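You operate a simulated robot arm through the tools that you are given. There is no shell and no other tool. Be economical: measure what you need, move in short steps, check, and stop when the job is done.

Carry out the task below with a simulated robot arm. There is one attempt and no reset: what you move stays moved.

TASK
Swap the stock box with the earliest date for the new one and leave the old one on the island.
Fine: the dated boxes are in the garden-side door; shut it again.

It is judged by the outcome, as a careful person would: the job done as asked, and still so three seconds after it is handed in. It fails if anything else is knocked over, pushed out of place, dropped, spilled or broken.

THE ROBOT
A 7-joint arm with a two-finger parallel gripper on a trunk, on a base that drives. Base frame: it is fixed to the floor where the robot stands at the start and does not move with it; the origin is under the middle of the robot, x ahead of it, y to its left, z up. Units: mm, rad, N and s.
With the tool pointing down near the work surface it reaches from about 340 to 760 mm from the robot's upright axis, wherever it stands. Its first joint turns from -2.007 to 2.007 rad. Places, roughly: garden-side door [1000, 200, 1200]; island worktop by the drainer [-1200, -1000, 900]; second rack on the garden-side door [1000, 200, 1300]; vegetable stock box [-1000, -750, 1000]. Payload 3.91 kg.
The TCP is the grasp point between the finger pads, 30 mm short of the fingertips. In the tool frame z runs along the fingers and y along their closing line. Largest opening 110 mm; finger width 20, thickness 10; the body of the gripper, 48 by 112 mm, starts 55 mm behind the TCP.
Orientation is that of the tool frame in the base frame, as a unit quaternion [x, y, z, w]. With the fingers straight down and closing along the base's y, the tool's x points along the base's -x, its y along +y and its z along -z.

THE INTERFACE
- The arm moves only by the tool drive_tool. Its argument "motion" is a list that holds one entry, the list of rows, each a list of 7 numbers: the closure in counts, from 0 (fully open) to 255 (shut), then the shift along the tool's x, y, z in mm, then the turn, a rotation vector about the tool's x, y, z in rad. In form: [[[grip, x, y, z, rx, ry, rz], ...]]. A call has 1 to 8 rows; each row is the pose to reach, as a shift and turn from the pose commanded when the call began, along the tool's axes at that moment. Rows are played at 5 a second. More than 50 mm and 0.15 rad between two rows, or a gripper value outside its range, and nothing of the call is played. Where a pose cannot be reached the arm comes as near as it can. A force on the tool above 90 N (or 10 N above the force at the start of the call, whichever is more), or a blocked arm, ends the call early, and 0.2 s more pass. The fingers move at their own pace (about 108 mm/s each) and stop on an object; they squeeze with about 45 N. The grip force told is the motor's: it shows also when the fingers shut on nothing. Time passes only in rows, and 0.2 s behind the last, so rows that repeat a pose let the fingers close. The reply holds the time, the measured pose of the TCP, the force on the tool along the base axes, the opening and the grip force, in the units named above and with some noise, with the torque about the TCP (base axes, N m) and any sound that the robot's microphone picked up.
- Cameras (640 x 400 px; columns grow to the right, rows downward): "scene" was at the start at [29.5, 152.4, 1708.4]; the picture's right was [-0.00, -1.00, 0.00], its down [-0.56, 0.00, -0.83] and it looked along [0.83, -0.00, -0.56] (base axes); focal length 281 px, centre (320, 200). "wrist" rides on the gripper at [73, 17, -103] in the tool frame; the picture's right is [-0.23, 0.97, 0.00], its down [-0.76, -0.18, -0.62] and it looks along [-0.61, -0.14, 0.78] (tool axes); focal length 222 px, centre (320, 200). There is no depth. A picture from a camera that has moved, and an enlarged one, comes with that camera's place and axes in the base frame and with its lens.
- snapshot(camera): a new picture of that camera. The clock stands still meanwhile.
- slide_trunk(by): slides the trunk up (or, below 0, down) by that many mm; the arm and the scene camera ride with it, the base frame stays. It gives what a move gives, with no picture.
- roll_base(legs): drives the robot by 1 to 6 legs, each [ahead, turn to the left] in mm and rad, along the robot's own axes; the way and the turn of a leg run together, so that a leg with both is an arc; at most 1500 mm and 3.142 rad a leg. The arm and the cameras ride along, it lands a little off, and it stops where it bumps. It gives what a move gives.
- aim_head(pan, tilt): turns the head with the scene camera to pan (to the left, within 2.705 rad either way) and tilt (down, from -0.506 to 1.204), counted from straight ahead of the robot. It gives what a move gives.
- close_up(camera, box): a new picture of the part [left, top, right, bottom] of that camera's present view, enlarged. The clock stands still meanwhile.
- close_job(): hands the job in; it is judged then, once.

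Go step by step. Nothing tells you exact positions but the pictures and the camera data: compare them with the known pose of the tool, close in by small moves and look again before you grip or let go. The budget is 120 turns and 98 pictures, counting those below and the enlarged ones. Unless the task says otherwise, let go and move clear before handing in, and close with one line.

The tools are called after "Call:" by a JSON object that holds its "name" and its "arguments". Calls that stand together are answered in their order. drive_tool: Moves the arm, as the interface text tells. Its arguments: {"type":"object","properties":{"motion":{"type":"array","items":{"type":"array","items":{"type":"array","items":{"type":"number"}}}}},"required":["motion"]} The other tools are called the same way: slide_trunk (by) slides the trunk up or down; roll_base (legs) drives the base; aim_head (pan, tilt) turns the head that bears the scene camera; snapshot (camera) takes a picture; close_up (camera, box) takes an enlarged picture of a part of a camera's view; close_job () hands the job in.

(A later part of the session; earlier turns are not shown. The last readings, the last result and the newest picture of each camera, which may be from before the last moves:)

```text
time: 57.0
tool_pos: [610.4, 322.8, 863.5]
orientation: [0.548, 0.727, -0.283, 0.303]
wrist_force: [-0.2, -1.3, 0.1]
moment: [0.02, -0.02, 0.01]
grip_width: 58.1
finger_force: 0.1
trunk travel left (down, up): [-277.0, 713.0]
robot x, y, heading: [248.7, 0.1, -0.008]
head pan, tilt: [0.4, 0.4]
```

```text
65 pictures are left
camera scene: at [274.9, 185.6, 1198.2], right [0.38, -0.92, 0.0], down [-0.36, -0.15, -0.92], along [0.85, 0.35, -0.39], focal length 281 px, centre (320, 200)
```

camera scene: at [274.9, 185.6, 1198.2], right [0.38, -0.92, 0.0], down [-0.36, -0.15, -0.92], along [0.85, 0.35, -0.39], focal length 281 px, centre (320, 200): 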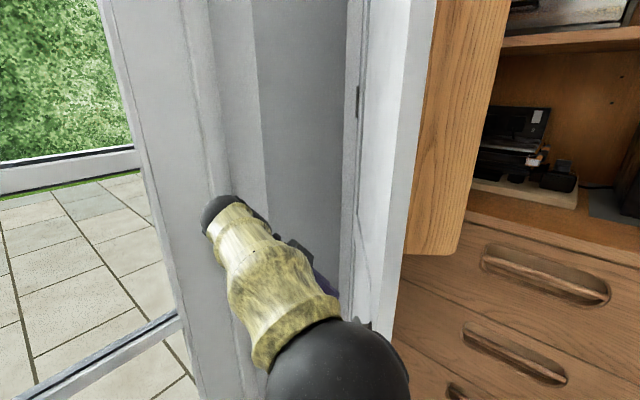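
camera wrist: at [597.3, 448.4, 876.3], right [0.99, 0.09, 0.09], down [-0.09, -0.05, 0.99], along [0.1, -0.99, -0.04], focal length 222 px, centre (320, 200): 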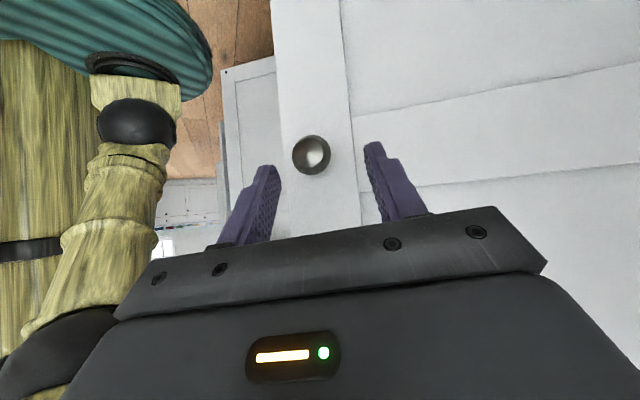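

Released cleanly. I withdraw the hand to the left of the door edge, unwinding the yaw.

Call:
{"name": "drive_tool", "arguments": {"motion": [[[120, 0, -35, -10, 0, 0, 0], [120, 0, -75, -10, -0.07, -0.01, -0.06], [120, -10, -110, -10, -0.16, -0.02, -0.14], [120, -20, -145, -10, -0.26, -0.03, -0.22], [120, -40, -160, -10, -0.36, -0.04, -0.3], [120, -70, -165, -15, -0.45, -0.05, -0.39]]]}}

Call:
{"name": "slide_trunk", "arguments": {"by": 480}}

Call:
{"name": "aim_head", "arguments": {"pan": 0.3, "tilt": 0.6}}

Call:
{"name": "snapshot", "arguments": {"camera": "scene"}}

```text
time: 58.4
tool_pos: [464.1, 248.7, 940.8]
orientation: [0.309, 0.854, -0.182, 0.376]
wrist_force: [0.0, 0.8, -0.6]
moment: [-0.04, 0.0, -0.01]
grip_width: 58.2
finger_force: 0.1
trunk travel left (down, up): [-277.0, 713.0]
robot x, y, heading: [248.9, -0.1, -0.004]
head pan, tilt: [0.4, 0.4]
```

```text
refused: 480 is not a number from -400 to 400
```

```text
time: 59.1
tool_pos: [463.1, 249.5, 940.3]
orientation: [0.311, 0.854, -0.183, 0.375]
wrist_force: [0.7, -0.5, -0.8]
moment: [-0.03, 0.05, 0.0]
grip_width: 58.1
finger_force: 0.1
trunk travel left (down, up): [-277.0, 713.0]
robot x, y, heading: [246.3, 0.2, -0.006]
head pan, tilt: [0.3, 0.6]
```

```text
64 pictures are left
camera scene: at [274.9, 176.0, 1180.0], right [0.29, -0.96, 0.0], down [-0.54, -0.16, -0.83], along [0.79, 0.24, -0.56], focal length 281 px, centre (320, 200)
```

scene: 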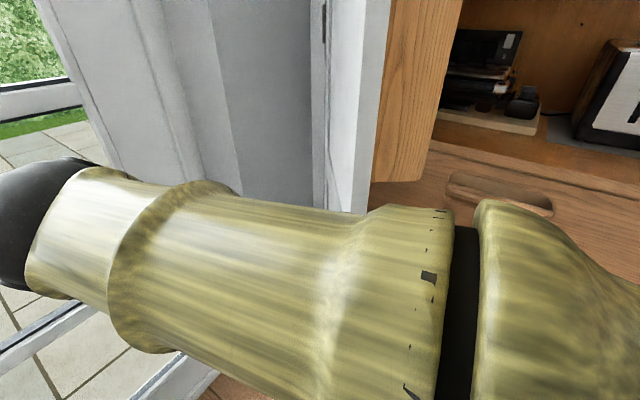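

The arm is clear of the door. I swing the tool to the right of the door edge in front of the robot and raise the trunk.

Call:
{"name": "slide_trunk", "arguments": {"by": 400}}

Call:
{"name": "drive_tool", "arguments": {"motion": [[[0, -15, -40, 0, 0, 0, 0], [0, -30, -80, 0, 0, 0, 0], [0, -30, -120, 0, 0, 0, 0], [0, -30, -160, 0, 0, 0, 0], [0, -30, -200, 0, 0, 0, 0], [0, -30, -240, 0, 0, 0, 0]]]}}

Call:
{"name": "snapshot", "arguments": {"camera": "scene"}}

Call:
{"name": "snapshot", "arguments": {"camera": "wrist"}}

```text
time: 62.9
tool_pos: [465.8, 249.6, 1340.6]
orientation: [0.309, 0.854, -0.182, 0.375]
wrist_force: [0.0, 0.1, 0.5]
moment: [-0.01, -0.04, 0.01]
grip_width: 58.3
finger_force: 0.0
trunk travel left (down, up): [-677.0, 313.0]
robot x, y, heading: [249.3, -3.5, -0.006]
head pan, tilt: [0.3, 0.6]
```

```text
time: 64.3
tool_pos: [379.6, 136.1, 1345.7]
orientation: [0.31, 0.854, -0.183, 0.375]
wrist_force: [0.8, -0.3, 0.2]
moment: [-0.01, 0.01, -0.02]
grip_width: 110.2
finger_force: 0.1
out of reach, approached as far as the arm can: row 4, 5, 6
trunk travel left (down, up): [-677.0, 313.0]
robot x, y, heading: [250.2, -6.0, -0.008]
head pan, tilt: [0.3, 0.6]
```

```text
63 pictures are left
camera scene: at [275.0, 176.3, 1579.8], right [0.29, -0.96, 0.0], down [-0.54, -0.16, -0.83], along [0.79, 0.24, -0.56], focal length 281 px, centre (320, 200)
```

scene: 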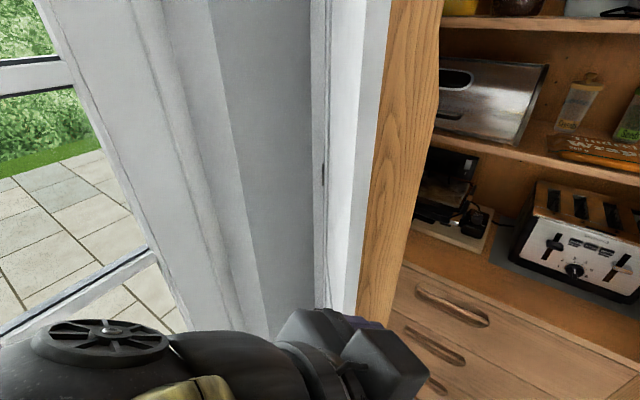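

```text
62 pictures are left
camera wrist: at [297.2, 233.9, 1356.7], right [0.77, 0.63, 0.09], down [-0.05, -0.09, 0.99], along [0.64, -0.77, -0.04], focal length 222 px, centre (320, 200)
```

wrist: 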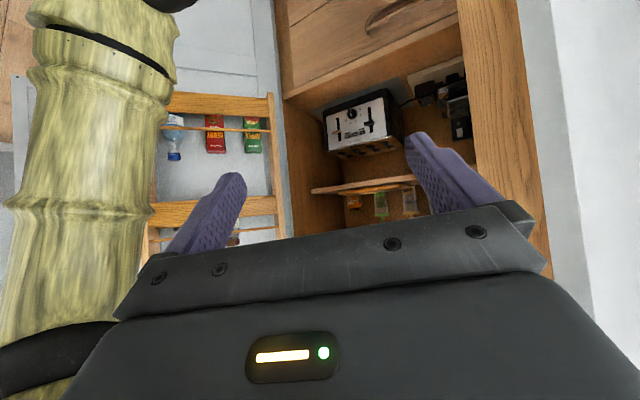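

The rack's wooden side hides its contents from here. I bring the tool to a downward pose in front of the robot, then I will drive to the right and face the inside of the door.

Call:
{"name": "drive_tool", "arguments": {"motion": [[[0, -29, -8, 20, 0, 0.12, 0], [0, -58, -17, 39, 0, 0.25, 0], [0, -87, -25, 58, 0, 0.38, 0], [0, -116, -34, 78, 0, 0.51, 0], [0, -145, -42, 98, 0, 0.64, 0], [0, -175, -51, 117, 0, 0.77, 0]]]}}

Call:
{"name": "roll_base", "arguments": {"legs": [[0, -0.9], [200, 0], [0, 1.7]]}}

Call:
{"name": "aim_head", "arguments": {"pan": 0.0, "tilt": 0.5}}

Call:
{"name": "snapshot", "arguments": {"camera": "scene"}}

```text
time: 65.7
tool_pos: [533.8, -19.7, 1392.8]
orientation: [0.342, 0.938, -0.051, 0.027]
wrist_force: [0.9, -5.7, -0.4]
moment: [0.46, 0.03, 0.0]
grip_width: 109.8
finger_force: 0.1
out of reach, approached as far as the arm can: row 1, 2, 3, 4, 5, 6
trunk travel left (down, up): [-677.0, 313.0]
robot x, y, heading: [249.2, 0.0, -0.007]
head pan, tilt: [0.3, 0.6]
```

```text
time: 76.8
tool_pos: [586.4, 25.0, 1393.6]
orientation: [-0.034, 0.998, -0.038, 0.044]
wrist_force: [0.0, 0.2, 0.5]
moment: [-0.01, 0.02, 0.01]
grip_width: 109.9
finger_force: 0.0
trunk travel left (down, up): [-677.0, 313.0]
robot x, y, heading: [367.8, -159.9, 0.794]
head pan, tilt: [0.3, 0.6]
```

```text
time: 77.6
tool_pos: [585.9, 25.0, 1392.4]
orientation: [-0.034, 0.998, -0.039, 0.045]
wrist_force: [0.1, -0.5, 0.4]
moment: [0.04, 0.05, -0.03]
grip_width: 110.0
finger_force: 0.1
trunk travel left (down, up): [-677.0, 313.0]
robot x, y, heading: [366.6, -157.6, 0.794]
head pan, tilt: [0.0, 0.499]
```

```text
61 pictures are left
camera scene: at [283.4, -29.7, 1588.9], right [0.71, -0.7, 0.0], down [-0.34, -0.34, -0.88], along [0.62, 0.62, -0.48], focal length 281 px, centre (320, 200)
```

scene: 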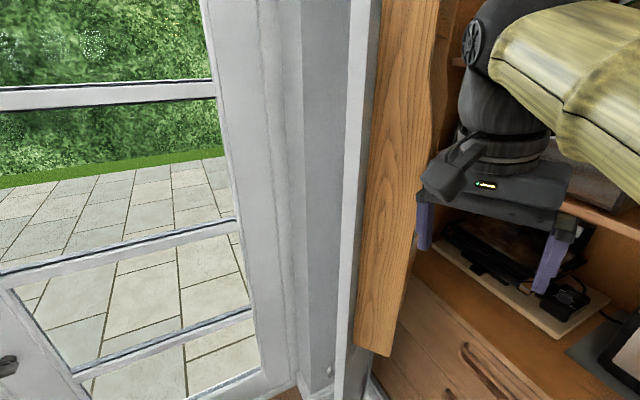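

The door's rack side still hides the contents at 1.0 rad, so I need it wider. I yaw the closed tool toward +y to push the stile near the free edge from inside.

Call:
{"name": "drive_tool", "arguments": {"motion": [[[255, 0, 0, 0, 0, 0, -0.14], [255, 0, 0, 0, 0, 0, -0.28], [255, 0, 0, 0, 0, 0, -0.42], [255, 0, 0, 0, 0, 0, -0.56], [255, 0, 0, 0, 0, 0, -0.7], [255, 0, 0, 0, 0, 0, -0.84], [255, 0, 0, 0, 0, 0, -0.98], [255, 0, 0, 0, 0, 0, -1.12]]]}}

Call:
{"name": "drive_tool", "arguments": {"motion": [[[255, 0, 0, 0, 0, -0.14, 0], [255, 0, 0, 0, 0, -0.28, 0], [255, 0, 0, 0, 0, -0.42, 0], [255, 0, 0, 0, 0, -0.56, 0], [255, 0, 0, 0, 0, -0.7, 0]]]}}

Call:
{"name": "snapshot", "arguments": {"camera": "wrist"}}

Call:
{"name": "snapshot", "arguments": {"camera": "scene"}}

```text
time: 79.4
tool_pos: [585.8, 26.0, 1394.4]
orientation: [-0.56, 0.826, -0.056, 0.018]
wrist_force: [-0.1, -2.0, 0.1]
moment: [-0.01, 0.03, -0.02]
grip_width: 0.1
finger_force: 37.6
trunk travel left (down, up): [-677.0, 313.0]
robot x, y, heading: [369.6, -158.5, 0.791]
head pan, tilt: [0.0, 0.499]
```

```text
time: 80.6
tool_pos: [655.7, 146.7, 1338.1]
orientation: [-0.545, 0.769, 0.138, 0.305]
wrist_force: [-1.5, 0.9, 1.8]
moment: [-0.08, -0.08, -0.13]
grip_width: 0.0
finger_force: 38.2
out of reach, approached as far as the arm can: row 1, 2, 3, 4, 5
trunk travel left (down, up): [-677.0, 313.0]
robot x, y, heading: [369.4, -159.5, 0.79]
head pan, tilt: [0.0, 0.499]
```

```text
60 pictures are left
camera wrist: at [590.2, 42.3, 1371.4], right [-0.85, 0.53, 0.02], down [0.13, 0.17, 0.98], along [0.51, 0.83, -0.21], focal length 222 px, centre (320, 200)
```

wrist: 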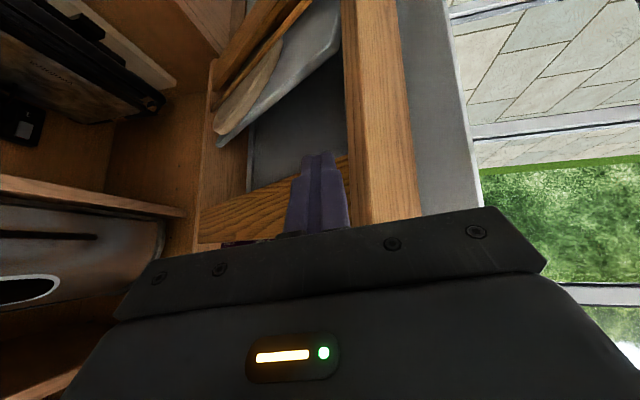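

```text
59 pictures are left
camera scene: at [273.3, -31.7, 1588.7], right [0.71, -0.7, 0.0], down [-0.33, -0.34, -0.88], along [0.62, 0.63, -0.47], focal length 281 px, centre (320, 200)
```

scene: 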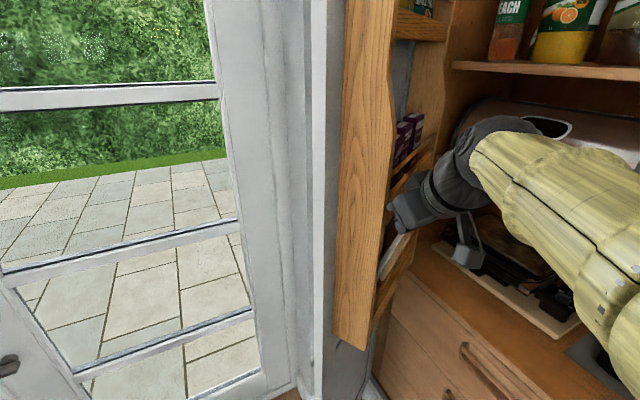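

Now I can see dated purple boxes in the second rack. My closed fingertips are near the rack's side panel; I back out slightly and line up on the panel's front edge.

Call:
{"name": "drive_tool", "arguments": {"motion": [[[255, 22, 0, -19, 0, 0, 0], [255, 39, 16, -34, 0, 0, 0], [255, 39, 16, -34, 0, 0, 0]]]}}

Call:
{"name": "snapshot", "arguments": {"camera": "wrist"}}

Call:
{"name": "close_up", "arguments": {"camera": "scene", "box": [320, 60, 480, 200]}}

```text
time: 81.4
tool_pos: [660.3, 133.2, 1335.3]
orientation: [-0.545, 0.771, 0.139, 0.3]
wrist_force: [0.7, 0.5, -0.9]
moment: [-0.01, 0.05, -0.02]
grip_width: 0.0
finger_force: 37.8
out of reach, approached as far as the arm can: row 1, 2, 3
trunk travel left (down, up): [-677.0, 313.0]
robot x, y, heading: [371.7, -155.7, 0.795]
head pan, tilt: [0.0, 0.499]
```

```text
58 pictures are left
camera wrist: at [595.4, 29.2, 1368.8], right [-0.85, 0.53, 0.03], down [0.14, 0.17, 0.97], along [0.51, 0.83, -0.22], focal length 222 px, centre (320, 200)
```

wrist: 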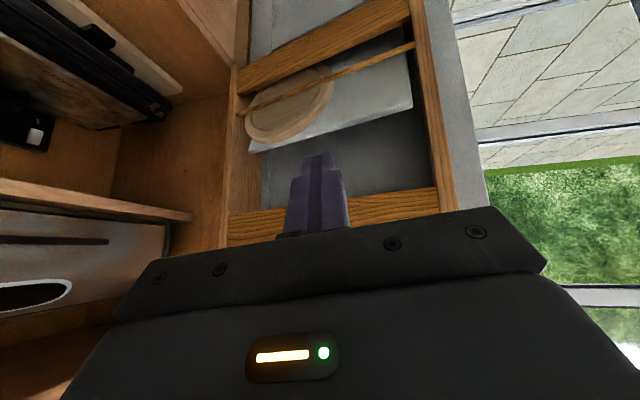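

```text
2.86 times, centred on (400, 130) of scene
camera zoom: at [283.1, -29.2, 1588.8], right [0.71, -0.7, 0.0], down [-0.34, -0.34, -0.88], along [0.62, 0.62, -0.48], focal length 802 px, centre (91, 400)
```

zoom: 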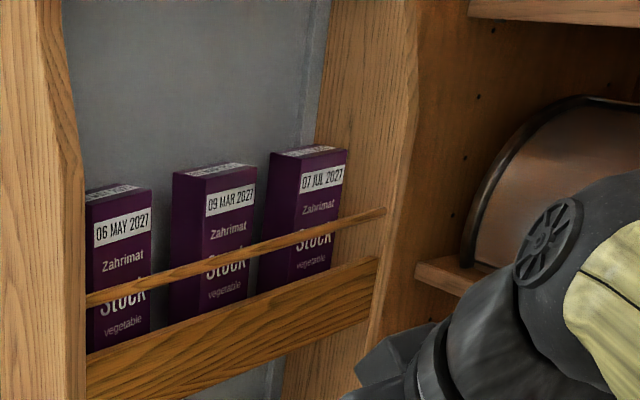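

The door has swung wider, and the dates read 06 MAY 2027, 09 MAR 2027 and 07 JUL 2027, so the middle box (09 MAR) is earliest. I take a full view to locate it.

Call:
{"name": "snapshot", "arguments": {"camera": "scene"}}

Call:
{"name": "close_up", "arguments": {"camera": "scene", "box": [335, 80, 435, 160]}}

```text
56 pictures are left
camera scene: at [283.1, -29.2, 1588.8], right [0.71, -0.7, 0.0], down [-0.34, -0.34, -0.88], along [0.62, 0.62, -0.48], focal length 281 px, centre (320, 200)
```

scene: 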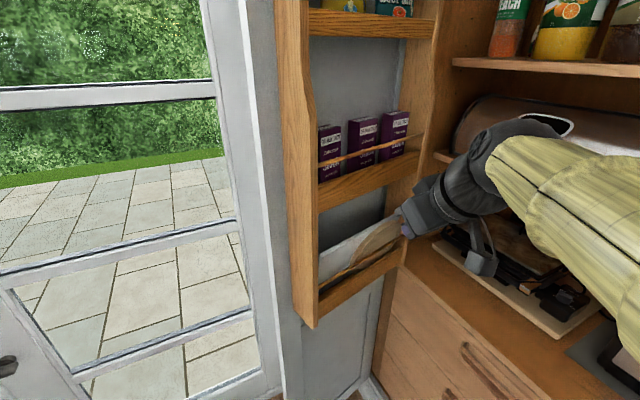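

```text
5.00 times, centred on (385, 120) of scene
camera zoom: at [283.1, -29.2, 1588.8], right [0.71, -0.7, 0.0], down [-0.34, -0.34, -0.88], along [0.62, 0.62, -0.48], focal length 1404 px, centre (-5, 600)
```

zoom: 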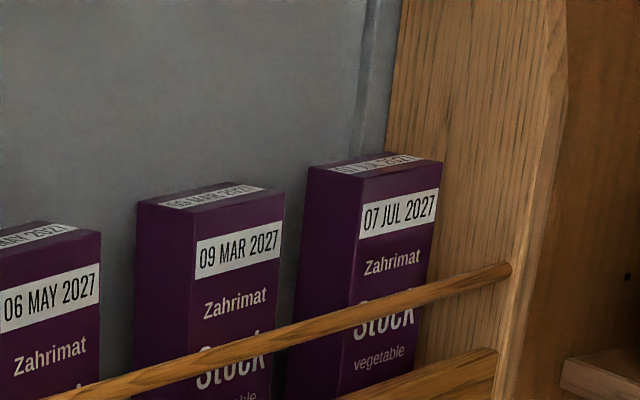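

I retreat the tool up and back to clear the rack and look from the wrist for triangulation.

Call:
{"name": "drive_tool", "arguments": {"motion": [[[255, 0, 0, -35, 0, 0, 0], [255, 0, 0, -70, 0, 0, 0], [255, 0, 0, -105, 0, 0, 0], [255, 0, 0, -130, 0, 0, 0]]]}}

Call:
{"name": "snapshot", "arguments": {"camera": "wrist"}}

Call:
{"name": "snapshot", "arguments": {"camera": "scene"}}

```text
time: 82.4
tool_pos: [677.1, 71.8, 1409.3]
orientation: [-0.544, 0.771, 0.138, 0.3]
wrist_force: [1.0, -0.3, -0.6]
moment: [-0.01, -0.01, 0.0]
grip_width: 0.3
finger_force: 37.8
out of reach, approached as far as the arm can: row 1, 2, 3, 4
trunk travel left (down, up): [-677.0, 313.0]
robot x, y, heading: [371.6, -160.5, 0.791]
head pan, tilt: [0.0, 0.499]
```

```text
54 pictures are left
camera wrist: at [612.3, -32.0, 1441.8], right [-0.85, 0.53, 0.03], down [0.14, 0.17, 0.97], along [0.51, 0.83, -0.22], focal length 222 px, centre (320, 200)
```

wrist: 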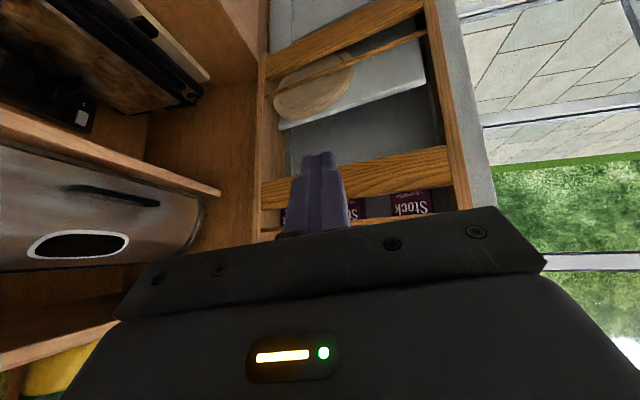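

```text
53 pictures are left
camera scene: at [283.0, -31.4, 1589.0], right [0.71, -0.7, 0.0], down [-0.34, -0.34, -0.88], along [0.62, 0.63, -0.48], focal length 281 px, centre (320, 200)
```

scene: 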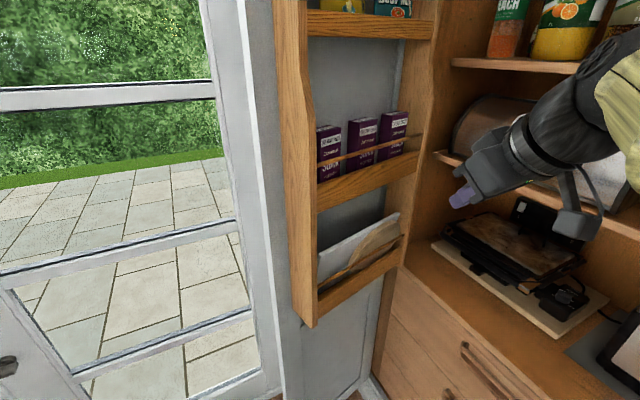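

Triangulating: the rack faces -y with its front board at y≈300, floor ≈1312, rod at ≈1398, and the MAR box spans x≈734–794 with its top ≈1448. I raise the trunk and pre-position the tool pitched 45° facing the box.

Call:
{"name": "slide_trunk", "arguments": {"by": 190}}

Call:
{"name": "drive_tool", "arguments": {"motion": [[[46, -2, -7, 34, -0.058, -0.025, -0.03], [46, -5, -14, 68, -0.116, -0.05, -0.06], [46, -7, -20, 101, -0.174, -0.076, -0.09], [46, -9, -27, 135, -0.23, -0.1, -0.12], [46, -11.5, -34, 169, -0.294, -0.129, -0.15], [46, -11.5, -34, 169, -0.294, -0.129, -0.15]]]}}

Call:
{"name": "snapshot", "arguments": {"camera": "wrist"}}

Call:
{"name": "snapshot", "arguments": {"camera": "scene"}}

```text
time: 84.5
tool_pos: [677.4, 75.0, 1596.6]
orientation: [-0.544, 0.771, 0.139, 0.302]
wrist_force: [0.2, -0.3, 0.6]
moment: [0.02, 0.02, -0.02]
grip_width: 0.0
finger_force: 37.6
trunk travel left (down, up): [-867.0, 123.0]
robot x, y, heading: [371.8, -160.7, 0.796]
head pan, tilt: [0.0, 0.499]
```

```text
time: 85.9
tool_pos: [762.1, 159.9, 1476.6]
orientation: [-0.629, 0.678, 0.262, 0.276]
wrist_force: [-0.6, -1.4, -1.0]
moment: [0.01, -0.01, -0.02]
grip_width: 90.2
finger_force: 0.1
trunk travel left (down, up): [-867.0, 123.0]
robot x, y, heading: [368.4, -157.9, 0.794]
head pan, tilt: [0.0, 0.499]
```

```text
52 pictures are left
camera wrist: at [736.2, 38.8, 1499.1], right [-0.96, 0.23, 0.17], down [0.19, 0.09, 0.98], along [0.21, 0.97, -0.13], focal length 222 px, centre (320, 200)
```

wrist: 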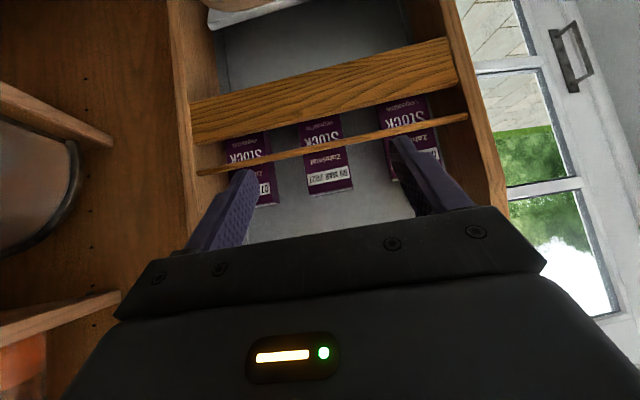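

```text
51 pictures are left
camera scene: at [281.9, -30.7, 1778.9], right [0.71, -0.7, 0.0], down [-0.34, -0.34, -0.88], along [0.62, 0.62, -0.48], focal length 281 px, centre (320, 200)
```

scene: 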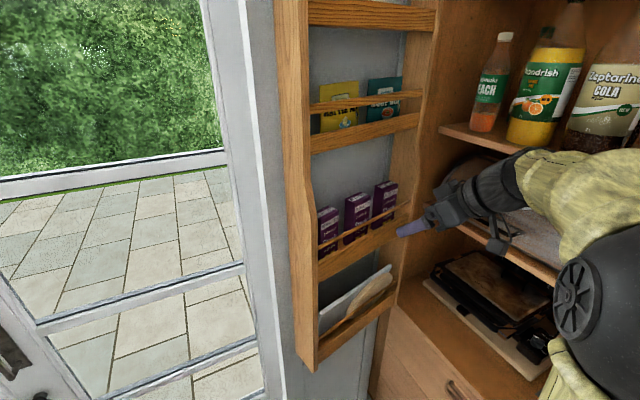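

Pose reached well. I zoom both cameras on the MAR box.

Call:
{"name": "close_up", "arguments": {"camera": "wrist", "box": [220, 80, 460, 230]}}

Call:
{"name": "close_up", "arguments": {"camera": "scene", "box": [300, 160, 420, 260]}}

```text
2.67 times, centred on (340, 155) of wrist
camera zoom: at [736.2, 38.8, 1499.1], right [-0.96, 0.23, 0.17], down [0.19, 0.09, 0.98], along [0.21, 0.97, -0.13], focal length 592 px, centre (267, 320)
```

zoom: 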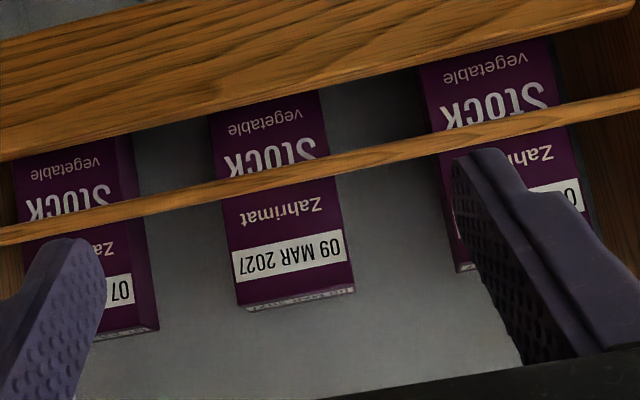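

```text
4.00 times, centred on (360, 210) of scene
camera zoom: at [281.9, -30.7, 1778.9], right [0.71, -0.7, 0.0], down [-0.34, -0.34, -0.88], along [0.62, 0.62, -0.48], focal length 1123 px, centre (160, 160)
```

zoom: 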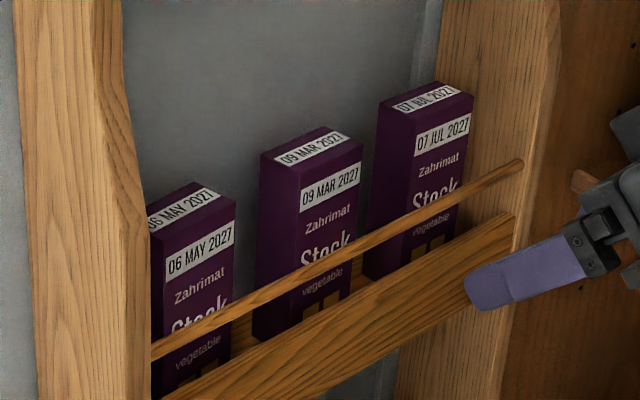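

The MAR box: x 753–810, front y≈321, top ≈1450, about 57×40×135 mm. I move to a point above-front of it, and check before the final approach.

Call:
{"name": "drive_tool", "arguments": {"motion": [[[46, -28, -3, 27, 0, 0, 0], [46, -56, -5, 54, 0, 0, 0], [46, -84.4, -7.6, 80.7, 0, 0, 0], [46, -84.4, -7.6, 80.7, 0, 0, 0]]]}}

Call:
{"name": "snapshot", "arguments": {"camera": "wrist"}}

Call:
{"name": "close_up", "arguments": {"camera": "scene", "box": [300, 140, 460, 260]}}

```text
time: 86.9
tool_pos: [780.4, 276.4, 1478.5]
orientation: [-0.627, 0.679, 0.261, 0.278]
wrist_force: [-0.1, 0.1, -0.7]
moment: [0.01, -0.01, -0.04]
grip_width: 90.1
finger_force: 0.1
trunk travel left (down, up): [-867.0, 123.0]
robot x, y, heading: [369.1, -159.6, 0.789]
head pan, tilt: [0.0, 0.499]
```

```text
48 pictures are left
camera wrist: at [753.9, 154.5, 1500.6], right [-0.96, 0.23, 0.17], down [0.19, 0.09, 0.98], along [0.21, 0.97, -0.13], focal length 222 px, centre (320, 200)
```

wrist: 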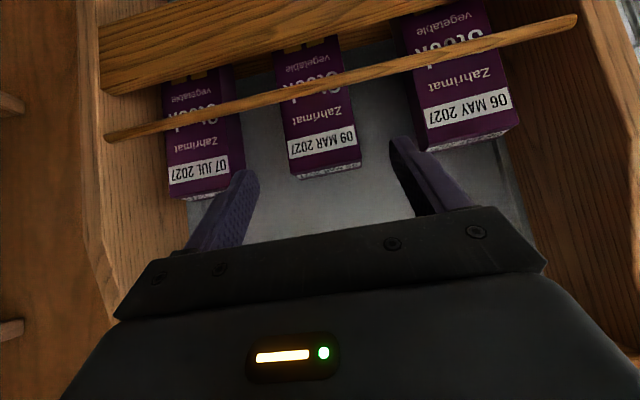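

```text
3.33 times, centred on (380, 200) of scene
camera zoom: at [282.9, -31.3, 1779.0], right [0.71, -0.7, 0.0], down [-0.34, -0.34, -0.88], along [0.62, 0.62, -0.48], focal length 936 px, centre (120, 200)
```

zoom: 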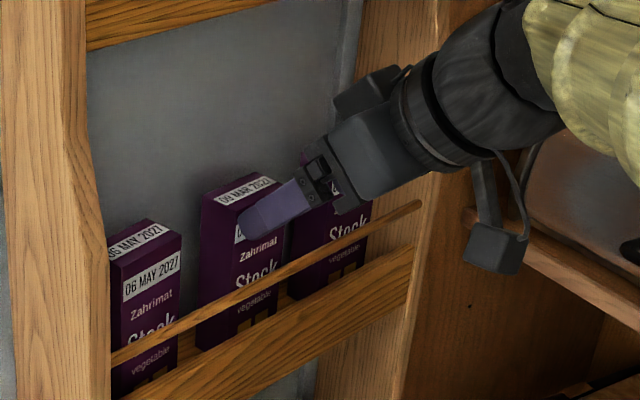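

Centred with ~22 mm clearance to the neighbours on each side. I advance along the tool axis 78 mm.

Call:
{"name": "drive_tool", "arguments": {"motion": [[[46, 0, 1, 26, 0, 0, 0], [46, 0, 1, 52, 0, 0, 0], [46, 0, 1, 78, 0, 0, 0], [46, 0, 1, 78, 0, 0, 0]]]}}

Call:
{"name": "snapshot", "arguments": {"camera": "wrist"}}

Call:
{"name": "close_up", "arguments": {"camera": "scene", "box": [300, 140, 460, 260]}}

```text
time: 87.9
tool_pos: [782.7, 331.4, 1423.5]
orientation: [-0.628, 0.679, 0.262, 0.276]
wrist_force: [0.2, -0.3, -0.6]
moment: [0.04, -0.02, 0.0]
grip_width: 90.6
finger_force: 0.0
trunk travel left (down, up): [-867.0, 123.0]
robot x, y, heading: [369.0, -159.0, 0.792]
head pan, tilt: [0.0, 0.499]
```

```text
46 pictures are left
camera wrist: at [756.7, 209.7, 1445.1], right [-0.96, 0.23, 0.17], down [0.19, 0.09, 0.98], along [0.21, 0.97, -0.13], focal length 222 px, centre (320, 200)
```

wrist: 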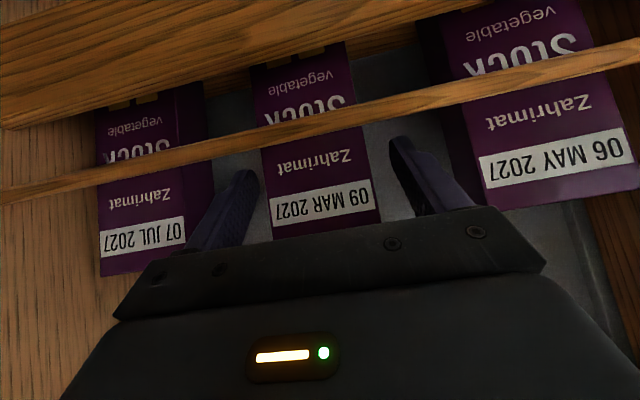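

```text
3.33 times, centred on (380, 200) of scene
camera zoom: at [283.1, -30.5, 1779.0], right [0.71, -0.7, 0.0], down [-0.34, -0.34, -0.88], along [0.62, 0.62, -0.48], focal length 936 px, centre (120, 200)
```

zoom: 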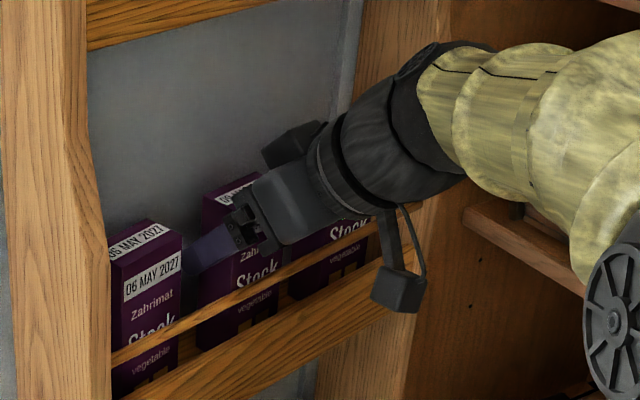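

The fingers straddle the MAR box. Close.

Call:
{"name": "drive_tool", "arguments": {"motion": [[[120, 0, 0, 0, 0, 0, 0], [255, 0, 0, 0, 0, 0, 0], [255, 0, 0, 0, 0, 0, 0]]]}}

Call:
{"name": "snapshot", "arguments": {"camera": "wrist"}}

```text
time: 88.7
tool_pos: [784.8, 332.3, 1421.4]
orientation: [-0.628, 0.679, 0.262, 0.276]
wrist_force: [0.4, 0.6, 0.3]
moment: [-0.02, 0.0, 0.02]
grip_width: 59.8
finger_force: 44.8
trunk travel left (down, up): [-867.0, 123.0]
robot x, y, heading: [369.9, -158.5, 0.792]
head pan, tilt: [0.0, 0.499]
```

```text
44 pictures are left
camera wrist: at [757.2, 210.4, 1444.7], right [-0.96, 0.23, 0.17], down [0.19, 0.09, 0.98], along [0.21, 0.97, -0.13], focal length 222 px, centre (320, 200)
```

wrist: 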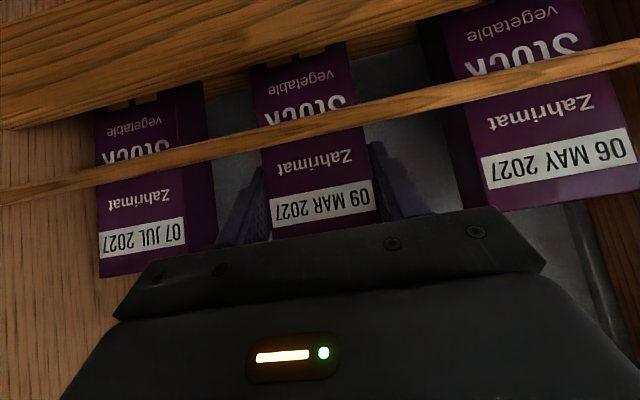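

Gripped firmly (59.8 mm). I lift straight up with the trunk 60 mm first and check clearances to the rod and to the rack above.

Call:
{"name": "slide_trunk", "arguments": {"by": 60}}

Call:
{"name": "snapshot", "arguments": {"camera": "wrist"}}

Call:
{"name": "close_up", "arguments": {"camera": "scene", "box": [290, 120, 490, 270]}}

```text
time: 89.7
tool_pos: [783.4, 332.4, 1481.8]
orientation: [-0.628, 0.679, 0.262, 0.276]
wrist_force: [-0.8, -0.3, -1.8]
moment: [0.0, -0.02, -0.02]
grip_width: 59.6
finger_force: 44.8
trunk travel left (down, up): [-927.0, 63.0]
robot x, y, heading: [369.9, -164.5, 0.789]
head pan, tilt: [0.0, 0.499]
```

```text
43 pictures are left
camera wrist: at [757.2, 210.6, 1504.7], right [-0.96, 0.23, 0.17], down [0.19, 0.09, 0.98], along [0.21, 0.97, -0.13], focal length 222 px, centre (320, 200)
```

wrist: 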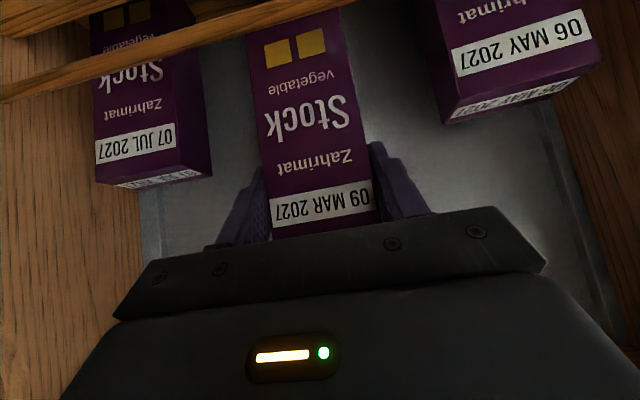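

```text
2.67 times, centred on (390, 195) of scene
camera zoom: at [283.9, -29.3, 1838.9], right [0.71, -0.7, 0.0], down [-0.34, -0.34, -0.88], along [0.62, 0.62, -0.48], focal length 749 px, centre (133, 213)
```

zoom: 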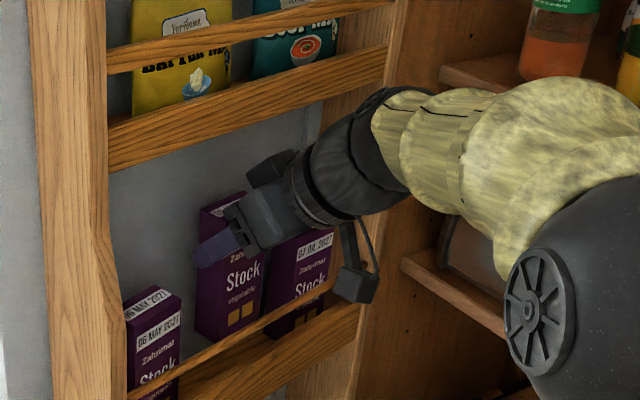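

Box bottom is now at ≈1377; rod top ≈1403. I lift 45 mm more and check before pulling out.

Call:
{"name": "drive_tool", "arguments": {"motion": [[[255, -12.7, 0, -18.4, 0, 0, 0], [255, -26, 0, -37.6, 0, 0, 0], [255, -26, 0, -37.6, 0, 0, 0]]]}}

Call:
{"name": "close_up", "arguments": {"camera": "scene", "box": [290, 120, 490, 270]}}

Call:
{"name": "snapshot", "arguments": {"camera": "wrist"}}

```text
time: 90.5
tool_pos: [782.3, 324.9, 1526.6]
orientation: [-0.628, 0.679, 0.262, 0.276]
wrist_force: [-0.2, 1.0, -1.3]
moment: [-0.04, 0.02, 0.0]
grip_width: 59.8
finger_force: 44.4
trunk travel left (down, up): [-927.0, 63.0]
robot x, y, heading: [370.0, -156.3, 0.795]
head pan, tilt: [0.0, 0.499]
```

```text
2.67 times, centred on (390, 195) of scene
camera zoom: at [283.8, -29.3, 1838.9], right [0.71, -0.7, 0.0], down [-0.34, -0.34, -0.88], along [0.62, 0.62, -0.48], focal length 749 px, centre (133, 213)
```

zoom: 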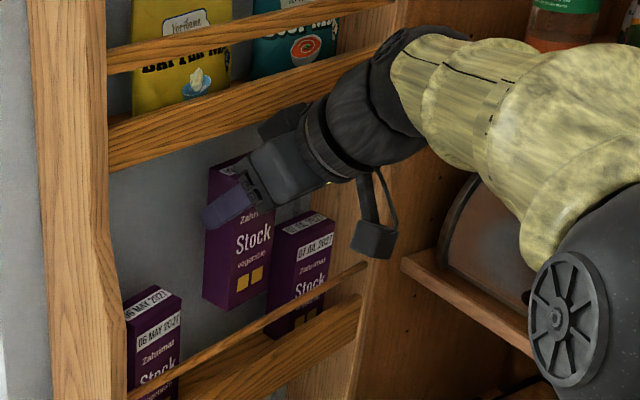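

```text
40 pictures are left
camera wrist: at [757.0, 202.6, 1549.5], right [-0.96, 0.23, 0.17], down [0.19, 0.09, 0.98], along [0.21, 0.97, -0.13], focal length 222 px, centre (320, 200)
```

wrist: 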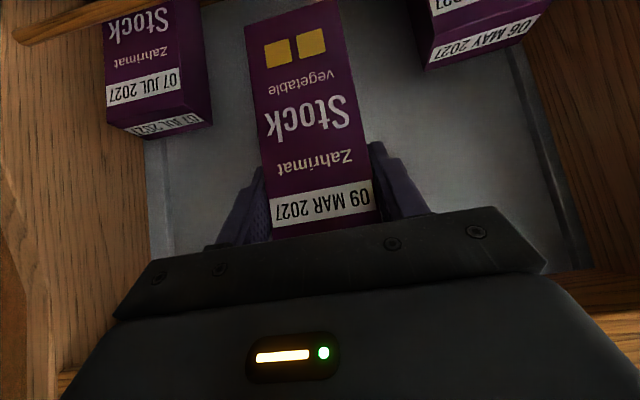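

Box is clear above the rod. I pull it straight out of the rack.

Call:
{"name": "drive_tool", "arguments": {"motion": [[[255, 24, -2.5, -24, 0, 0, 0], [255, 50, -5, -49, 0, 0, 0], [255, 80, -5, -79, 0, 0, 0], [255, 110, -5, -110, 0, 0, 0], [255, 130, 0, -132, 0, 0, 0]]]}}

Call:
{"name": "snapshot", "arguments": {"camera": "scene"}}

```text
time: 91.7
tool_pos: [768.2, 139.6, 1531.2]
orientation: [-0.629, 0.678, 0.262, 0.275]
wrist_force: [0.1, 0.6, -1.7]
moment: [0.0, 0.04, -0.02]
grip_width: 59.6
finger_force: 45.1
trunk travel left (down, up): [-927.0, 63.0]
robot x, y, heading: [367.3, -159.4, 0.794]
head pan, tilt: [0.0, 0.499]
```

```text
39 pictures are left
camera scene: at [282.9, -30.6, 1838.9], right [0.71, -0.7, 0.0], down [-0.34, -0.34, -0.88], along [0.62, 0.62, -0.48], focal length 281 px, centre (320, 200)
```

scene: 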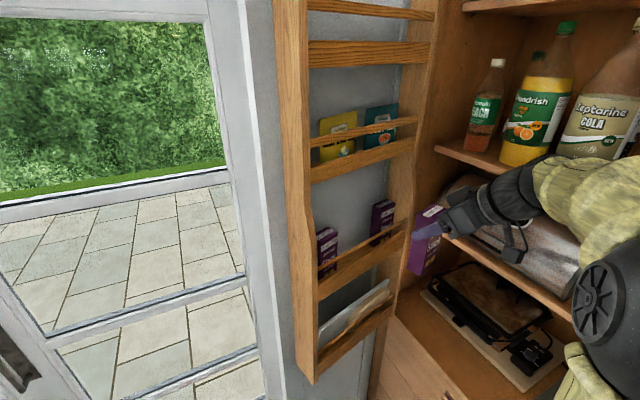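

The old box is out. I back away and turn left (away from the right door) and drive toward the island corner.

Call:
{"name": "roll_base", "arguments": {"legs": [[-200, 0], [0, 2.67]]}}

Call:
{"name": "aim_head", "arguments": {"pan": 0.1, "tilt": 0.55}}

Call:
{"name": "snapshot", "arguments": {"camera": "scene"}}

```text
time: 95.7
tool_pos: [527.7, 97.5, 1529.4]
orientation: [0.718, -0.584, -0.298, -0.236]
wrist_force: [-0.2, 1.3, -1.1]
moment: [-0.03, -0.03, 0.02]
grip_width: 59.7
finger_force: 44.8
trunk travel left (down, up): [-927.0, 63.0]
robot x, y, heading: [233.5, -303.9, 1.064]
head pan, tilt: [0.0, 0.499]
stopped in leg 2: the robot was blocked; the commanded pose is now the measured one
```

```text
time: 96.3
tool_pos: [528.3, 99.1, 1530.1]
orientation: [0.718, -0.583, -0.298, -0.236]
wrist_force: [0.2, -0.6, -2.9]
moment: [-0.03, 0.05, 0.0]
grip_width: 59.3
finger_force: 44.9
trunk travel left (down, up): [-927.0, 63.0]
robot x, y, heading: [229.6, -301.2, 1.066]
head pan, tilt: [0.099, 0.55]
```

```text
38 pictures are left
camera scene: at [102.2, -197.7, 1834.4], right [0.92, -0.39, 0.0], down [-0.2, -0.48, -0.85], along [0.33, 0.79, -0.52], focal length 281 px, centre (320, 200)
```

scene: 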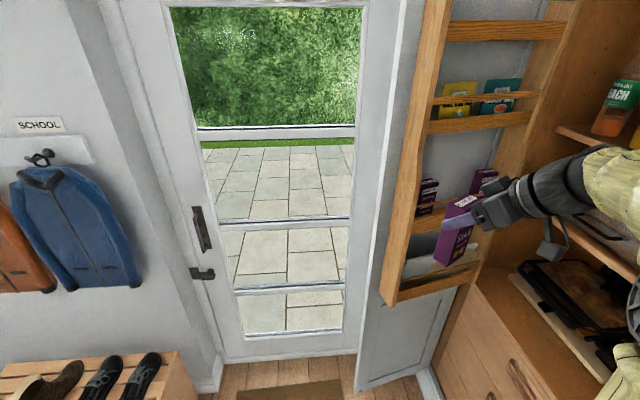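

Turning was blocked; I look to the right/rear for the cause.

Call:
{"name": "aim_head", "arguments": {"pan": -1.9, "tilt": 0.8}}

Call:
{"name": "snapshot", "arguments": {"camera": "scene"}}

```text
time: 98.3
tool_pos: [529.2, 97.5, 1529.4]
orientation: [0.718, -0.583, -0.298, -0.236]
wrist_force: [0.7, 0.0, -0.7]
moment: [-0.04, -0.02, -0.02]
grip_width: 59.6
finger_force: 45.0
trunk travel left (down, up): [-927.0, 63.0]
robot x, y, heading: [230.4, -295.1, 1.072]
head pan, tilt: [-1.901, 0.799]
```

```text
37 pictures are left
camera scene: at [121.8, -339.7, 1813.0], right [-0.74, -0.68, 0.0], down [-0.48, 0.53, -0.7], along [0.47, -0.51, -0.72], focal length 281 px, centre (320, 200)
```

scene: 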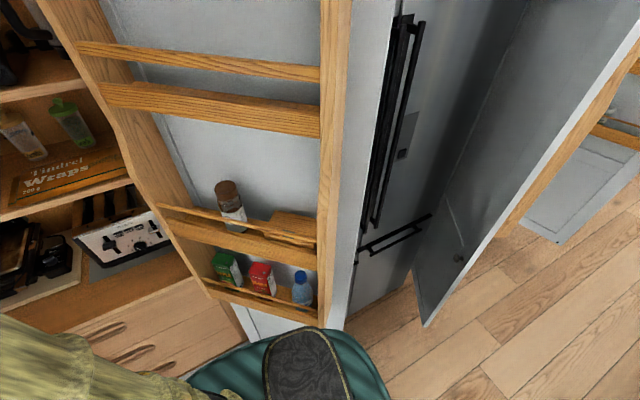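

The robot's body is against the open right door's edge at right-rear. I drive forward 90 mm to clear it, then turn left.

Call:
{"name": "roll_base", "arguments": {"legs": [[90, 0]]}}

Call:
{"name": "snapshot", "arguments": {"camera": "scene"}}

```text
time: 99.4
tool_pos: [573.2, 179.1, 1530.0]
orientation: [0.718, -0.583, -0.298, -0.237]
wrist_force: [0.2, 0.3, -1.7]
moment: [0.0, 0.01, 0.03]
grip_width: 59.5
finger_force: 44.9
trunk travel left (down, up): [-927.0, 63.0]
robot x, y, heading: [274.7, -222.4, 1.073]
head pan, tilt: [-1.901, 0.799]
```

```text
36 pictures are left
camera scene: at [165.8, -258.7, 1813.0], right [-0.74, -0.68, 0.0], down [-0.48, 0.53, -0.7], along [0.47, -0.51, -0.72], focal length 281 px, centre (320, 200)
```

scene: 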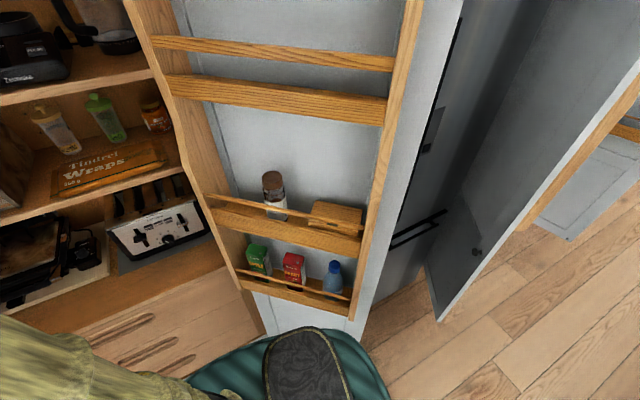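

Contents of the right door are upright. Now turn left.

Call:
{"name": "roll_base", "arguments": {"legs": [[0, 2.39]]}}

Call:
{"name": "aim_head", "arguments": {"pan": 0.0, "tilt": 0.5}}

Call:
{"name": "snapshot", "arguments": {"camera": "scene"}}

```text
time: 100.3
tool_pos: [572.2, 179.0, 1529.8]
orientation: [0.718, -0.583, -0.298, -0.235]
wrist_force: [1.0, -0.1, -0.8]
moment: [-0.04, 0.02, -0.01]
grip_width: 59.4
finger_force: 45.3
trunk travel left (down, up): [-927.0, 63.0]
robot x, y, heading: [271.8, -218.2, 1.071]
head pan, tilt: [-1.901, 0.799]
stopped in leg 1: the robot was blocked; the commanded pose is now the measured one
```

```text
time: 102.2
tool_pos: [571.3, 179.8, 1528.8]
orientation: [0.719, -0.582, -0.298, -0.236]
wrist_force: [0.3, 0.0, -1.9]
moment: [-0.05, 0.0, 0.01]
grip_width: 59.6
finger_force: 44.5
trunk travel left (down, up): [-927.0, 63.0]
robot x, y, heading: [272.6, -219.7, 1.072]
head pan, tilt: [0.0, 0.499]
```

```text
35 pictures are left
camera scene: at [155.0, -119.3, 1838.9], right [0.88, -0.48, 0.0], down [-0.23, -0.42, -0.88], along [0.42, 0.77, -0.48], focal length 281 px, centre (320, 200)
```

scene: 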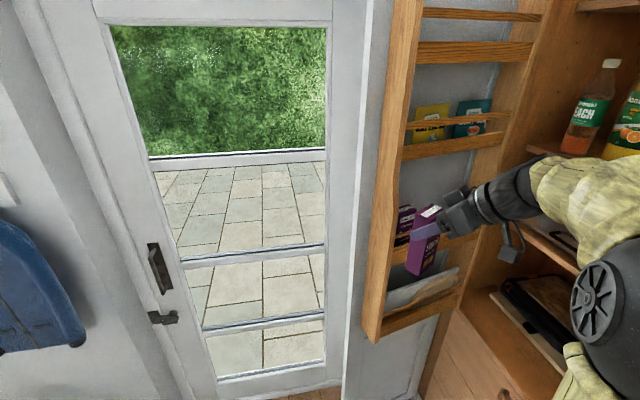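

Still blocked on turning left; I look around behind on both sides.

Call:
{"name": "aim_head", "arguments": {"pan": 2.3, "tilt": 0.9}}

Call:
{"name": "snapshot", "arguments": {"camera": "scene"}}

Call:
{"name": "aim_head", "arguments": {"pan": -2.6, "tilt": 0.9}}

Call:
{"name": "snapshot", "arguments": {"camera": "scene"}}

```text
time: 104.3
tool_pos: [573.2, 179.5, 1528.9]
orientation: [0.718, -0.583, -0.298, -0.235]
wrist_force: [0.4, 0.3, -2.4]
moment: [-0.04, 0.05, 0.01]
grip_width: 59.8
finger_force: 45.0
trunk travel left (down, up): [-927.0, 63.0]
robot x, y, heading: [276.1, -223.2, 1.073]
head pan, tilt: [2.3, 0.901]
```

```text
34 pictures are left
camera scene: at [37.9, -216.4, 1805.1], right [-0.23, 0.97, 0.0], down [0.76, 0.18, -0.62], along [-0.6, -0.14, -0.78], focal length 281 px, centre (320, 200)
```

scene: 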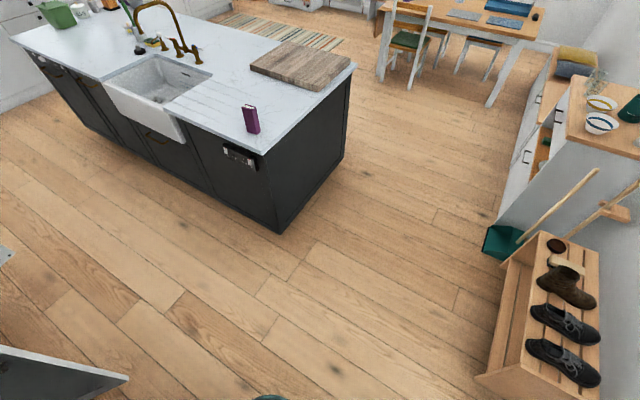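

```text
time: 108.2
tool_pos: [571.9, 180.1, 1529.6]
orientation: [0.718, -0.583, -0.298, -0.236]
wrist_force: [0.1, 0.6, -1.3]
moment: [-0.03, 0.01, -0.04]
grip_width: 59.6
finger_force: 45.2
trunk travel left (down, up): [-927.0, 63.0]
robot x, y, heading: [276.9, -216.6, 1.069]
head pan, tilt: [-2.601, 0.901]
```

```text
33 pictures are left
camera scene: at [114.7, -274.6, 1805.1], right [-1.0, -0.04, 0.0], down [-0.03, 0.78, -0.62], along [0.03, -0.62, -0.78], focal length 281 px, centre (320, 200)
```

scene: 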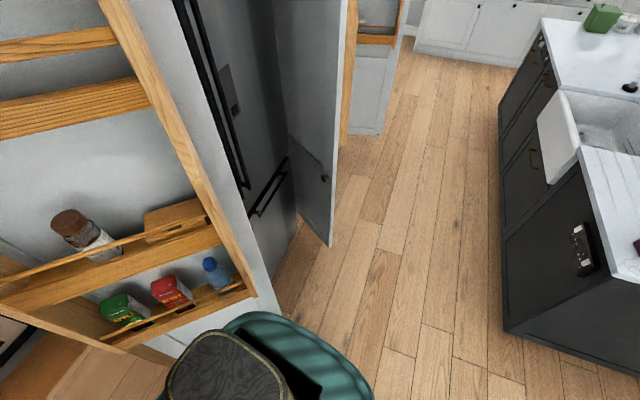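

Nothing is visibly touching. I test with a slight right turn, then forward, to see which motion is free.

Call:
{"name": "roll_base", "arguments": {"legs": [[0, -0.15]]}}

Call:
{"name": "roll_base", "arguments": {"legs": [[0, 0.4]]}}

```text
time: 109.4
tool_pos: [628.1, 130.3, 1528.6]
orientation: [0.674, -0.634, -0.279, -0.257]
wrist_force: [1.6, 0.9, -1.6]
moment: [0.0, 0.01, 0.0]
grip_width: 59.6
finger_force: 45.1
trunk travel left (down, up): [-927.0, 63.0]
robot x, y, heading: [272.5, -222.2, 0.922]
head pan, tilt: [-2.601, 0.901]
```

```text
time: 110.8
tool_pos: [570.3, 180.9, 1529.9]
orientation: [0.721, -0.581, -0.298, -0.234]
wrist_force: [0.1, -0.3, -1.2]
moment: [-0.03, 0.02, -0.01]
grip_width: 59.7
finger_force: 44.9
trunk travel left (down, up): [-927.0, 63.0]
robot x, y, heading: [276.3, -218.7, 1.074]
head pan, tilt: [-2.601, 0.901]
stopped in leg 1: the robot was blocked; the commanded pose is now the measured one
```

The robot stops at heading ≈1.07 regardless of place, so it seems a turn limit; I must turn right instead. I turn slightly right (clear of the larder), reverse well back into the open floor, and then turn right toward the island.

Call:
{"name": "roll_base", "arguments": {"legs": [[0, -0.5], [-650, 0]]}}

Call:
{"name": "aim_head", "arguments": {"pan": -1.0, "tilt": 0.6}}

Call:
{"name": "snapshot", "arguments": {"camera": "scene"}}

```text
time: 116.9
tool_pos: [178.5, -363.9, 1528.8]
orientation: [-0.551, 0.743, 0.229, 0.302]
wrist_force: [-0.5, -0.7, -1.2]
moment: [-0.03, -0.04, 0.01]
grip_width: 59.5
finger_force: 45.4
trunk travel left (down, up): [-927.0, 63.0]
robot x, y, heading: [-276.0, -566.9, 0.561]
head pan, tilt: [-2.601, 0.901]
```

```text
time: 118.6
tool_pos: [177.6, -363.0, 1529.4]
orientation: [-0.551, 0.743, 0.23, 0.302]
wrist_force: [0.6, -0.1, -1.7]
moment: [-0.02, 0.02, 0.0]
grip_width: 59.4
finger_force: 45.0
trunk travel left (down, up): [-927.0, 63.0]
robot x, y, heading: [-275.0, -572.0, 0.566]
head pan, tilt: [-1.0, 0.6]
```

```text
32 pictures are left
camera scene: at [-326.4, -510.0, 1829.8], right [-0.42, -0.91, 0.0], down [-0.51, 0.24, -0.82], along [0.75, -0.35, -0.57], focal length 281 px, centre (320, 200)
```

scene: 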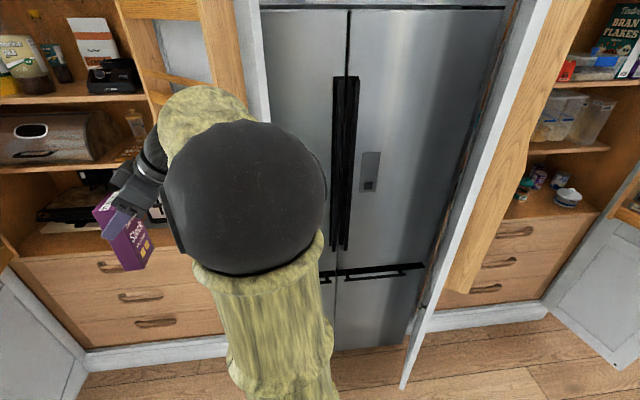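

Open floor around; sweep radius is clear. Turn right to face the island.

Call:
{"name": "roll_base", "arguments": {"legs": [[0, -1.6], [0, -1.55]]}}

Call:
{"name": "aim_head", "arguments": {"pan": 0.0, "tilt": 0.8}}

Call:
{"name": "snapshot", "arguments": {"camera": "scene"}}

```text
time: 130.1
tool_pos: [-731.7, -772.3, 1528.8]
orientation: [0.745, 0.548, -0.303, 0.229]
wrist_force: [-0.2, 0.4, -1.6]
moment: [0.04, 0.0, 0.01]
grip_width: 59.6
finger_force: 45.1
trunk travel left (down, up): [-927.0, 63.0]
robot x, y, heading: [-274.6, -570.8, -2.585]
head pan, tilt: [-1.0, 0.6]
```

```text
time: 131.4
tool_pos: [-730.0, -771.4, 1529.2]
orientation: [0.746, 0.547, -0.303, 0.228]
wrist_force: [0.3, 0.2, -0.9]
moment: [0.05, 0.03, -0.04]
grip_width: 59.4
finger_force: 45.3
trunk travel left (down, up): [-927.0, 63.0]
robot x, y, heading: [-274.5, -571.2, -2.586]
head pan, tilt: [0.0, 0.799]
```

```text
31 pictures are left
camera scene: at [-211.5, -711.8, 1813.0], right [-0.53, 0.85, 0.0], down [0.61, 0.38, -0.7], along [-0.59, -0.37, -0.72], focal length 281 px, centre (320, 200)
```

scene: 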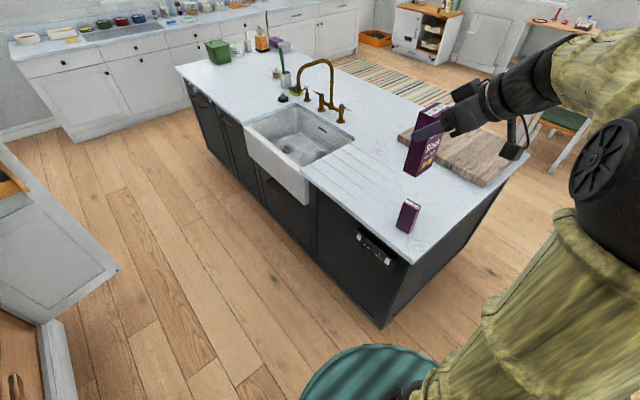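

Facing the island; I zoom in on the new box to find its pose.

Call:
{"name": "close_up", "arguments": {"camera": "scene", "box": [360, 170, 460, 260]}}

```text
4.44 times, centred on (410, 215) of scene
camera zoom: at [-211.5, -711.8, 1813.0], right [-0.53, 0.85, 0.0], down [0.61, 0.38, -0.7], along [-0.59, -0.37, -0.72], focal length 1248 px, centre (-80, 133)
```

zoom: 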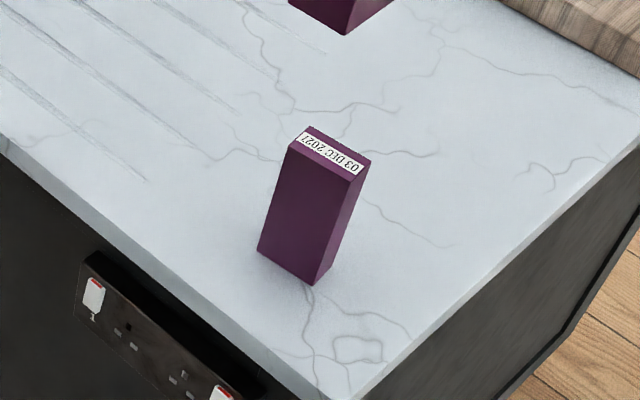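

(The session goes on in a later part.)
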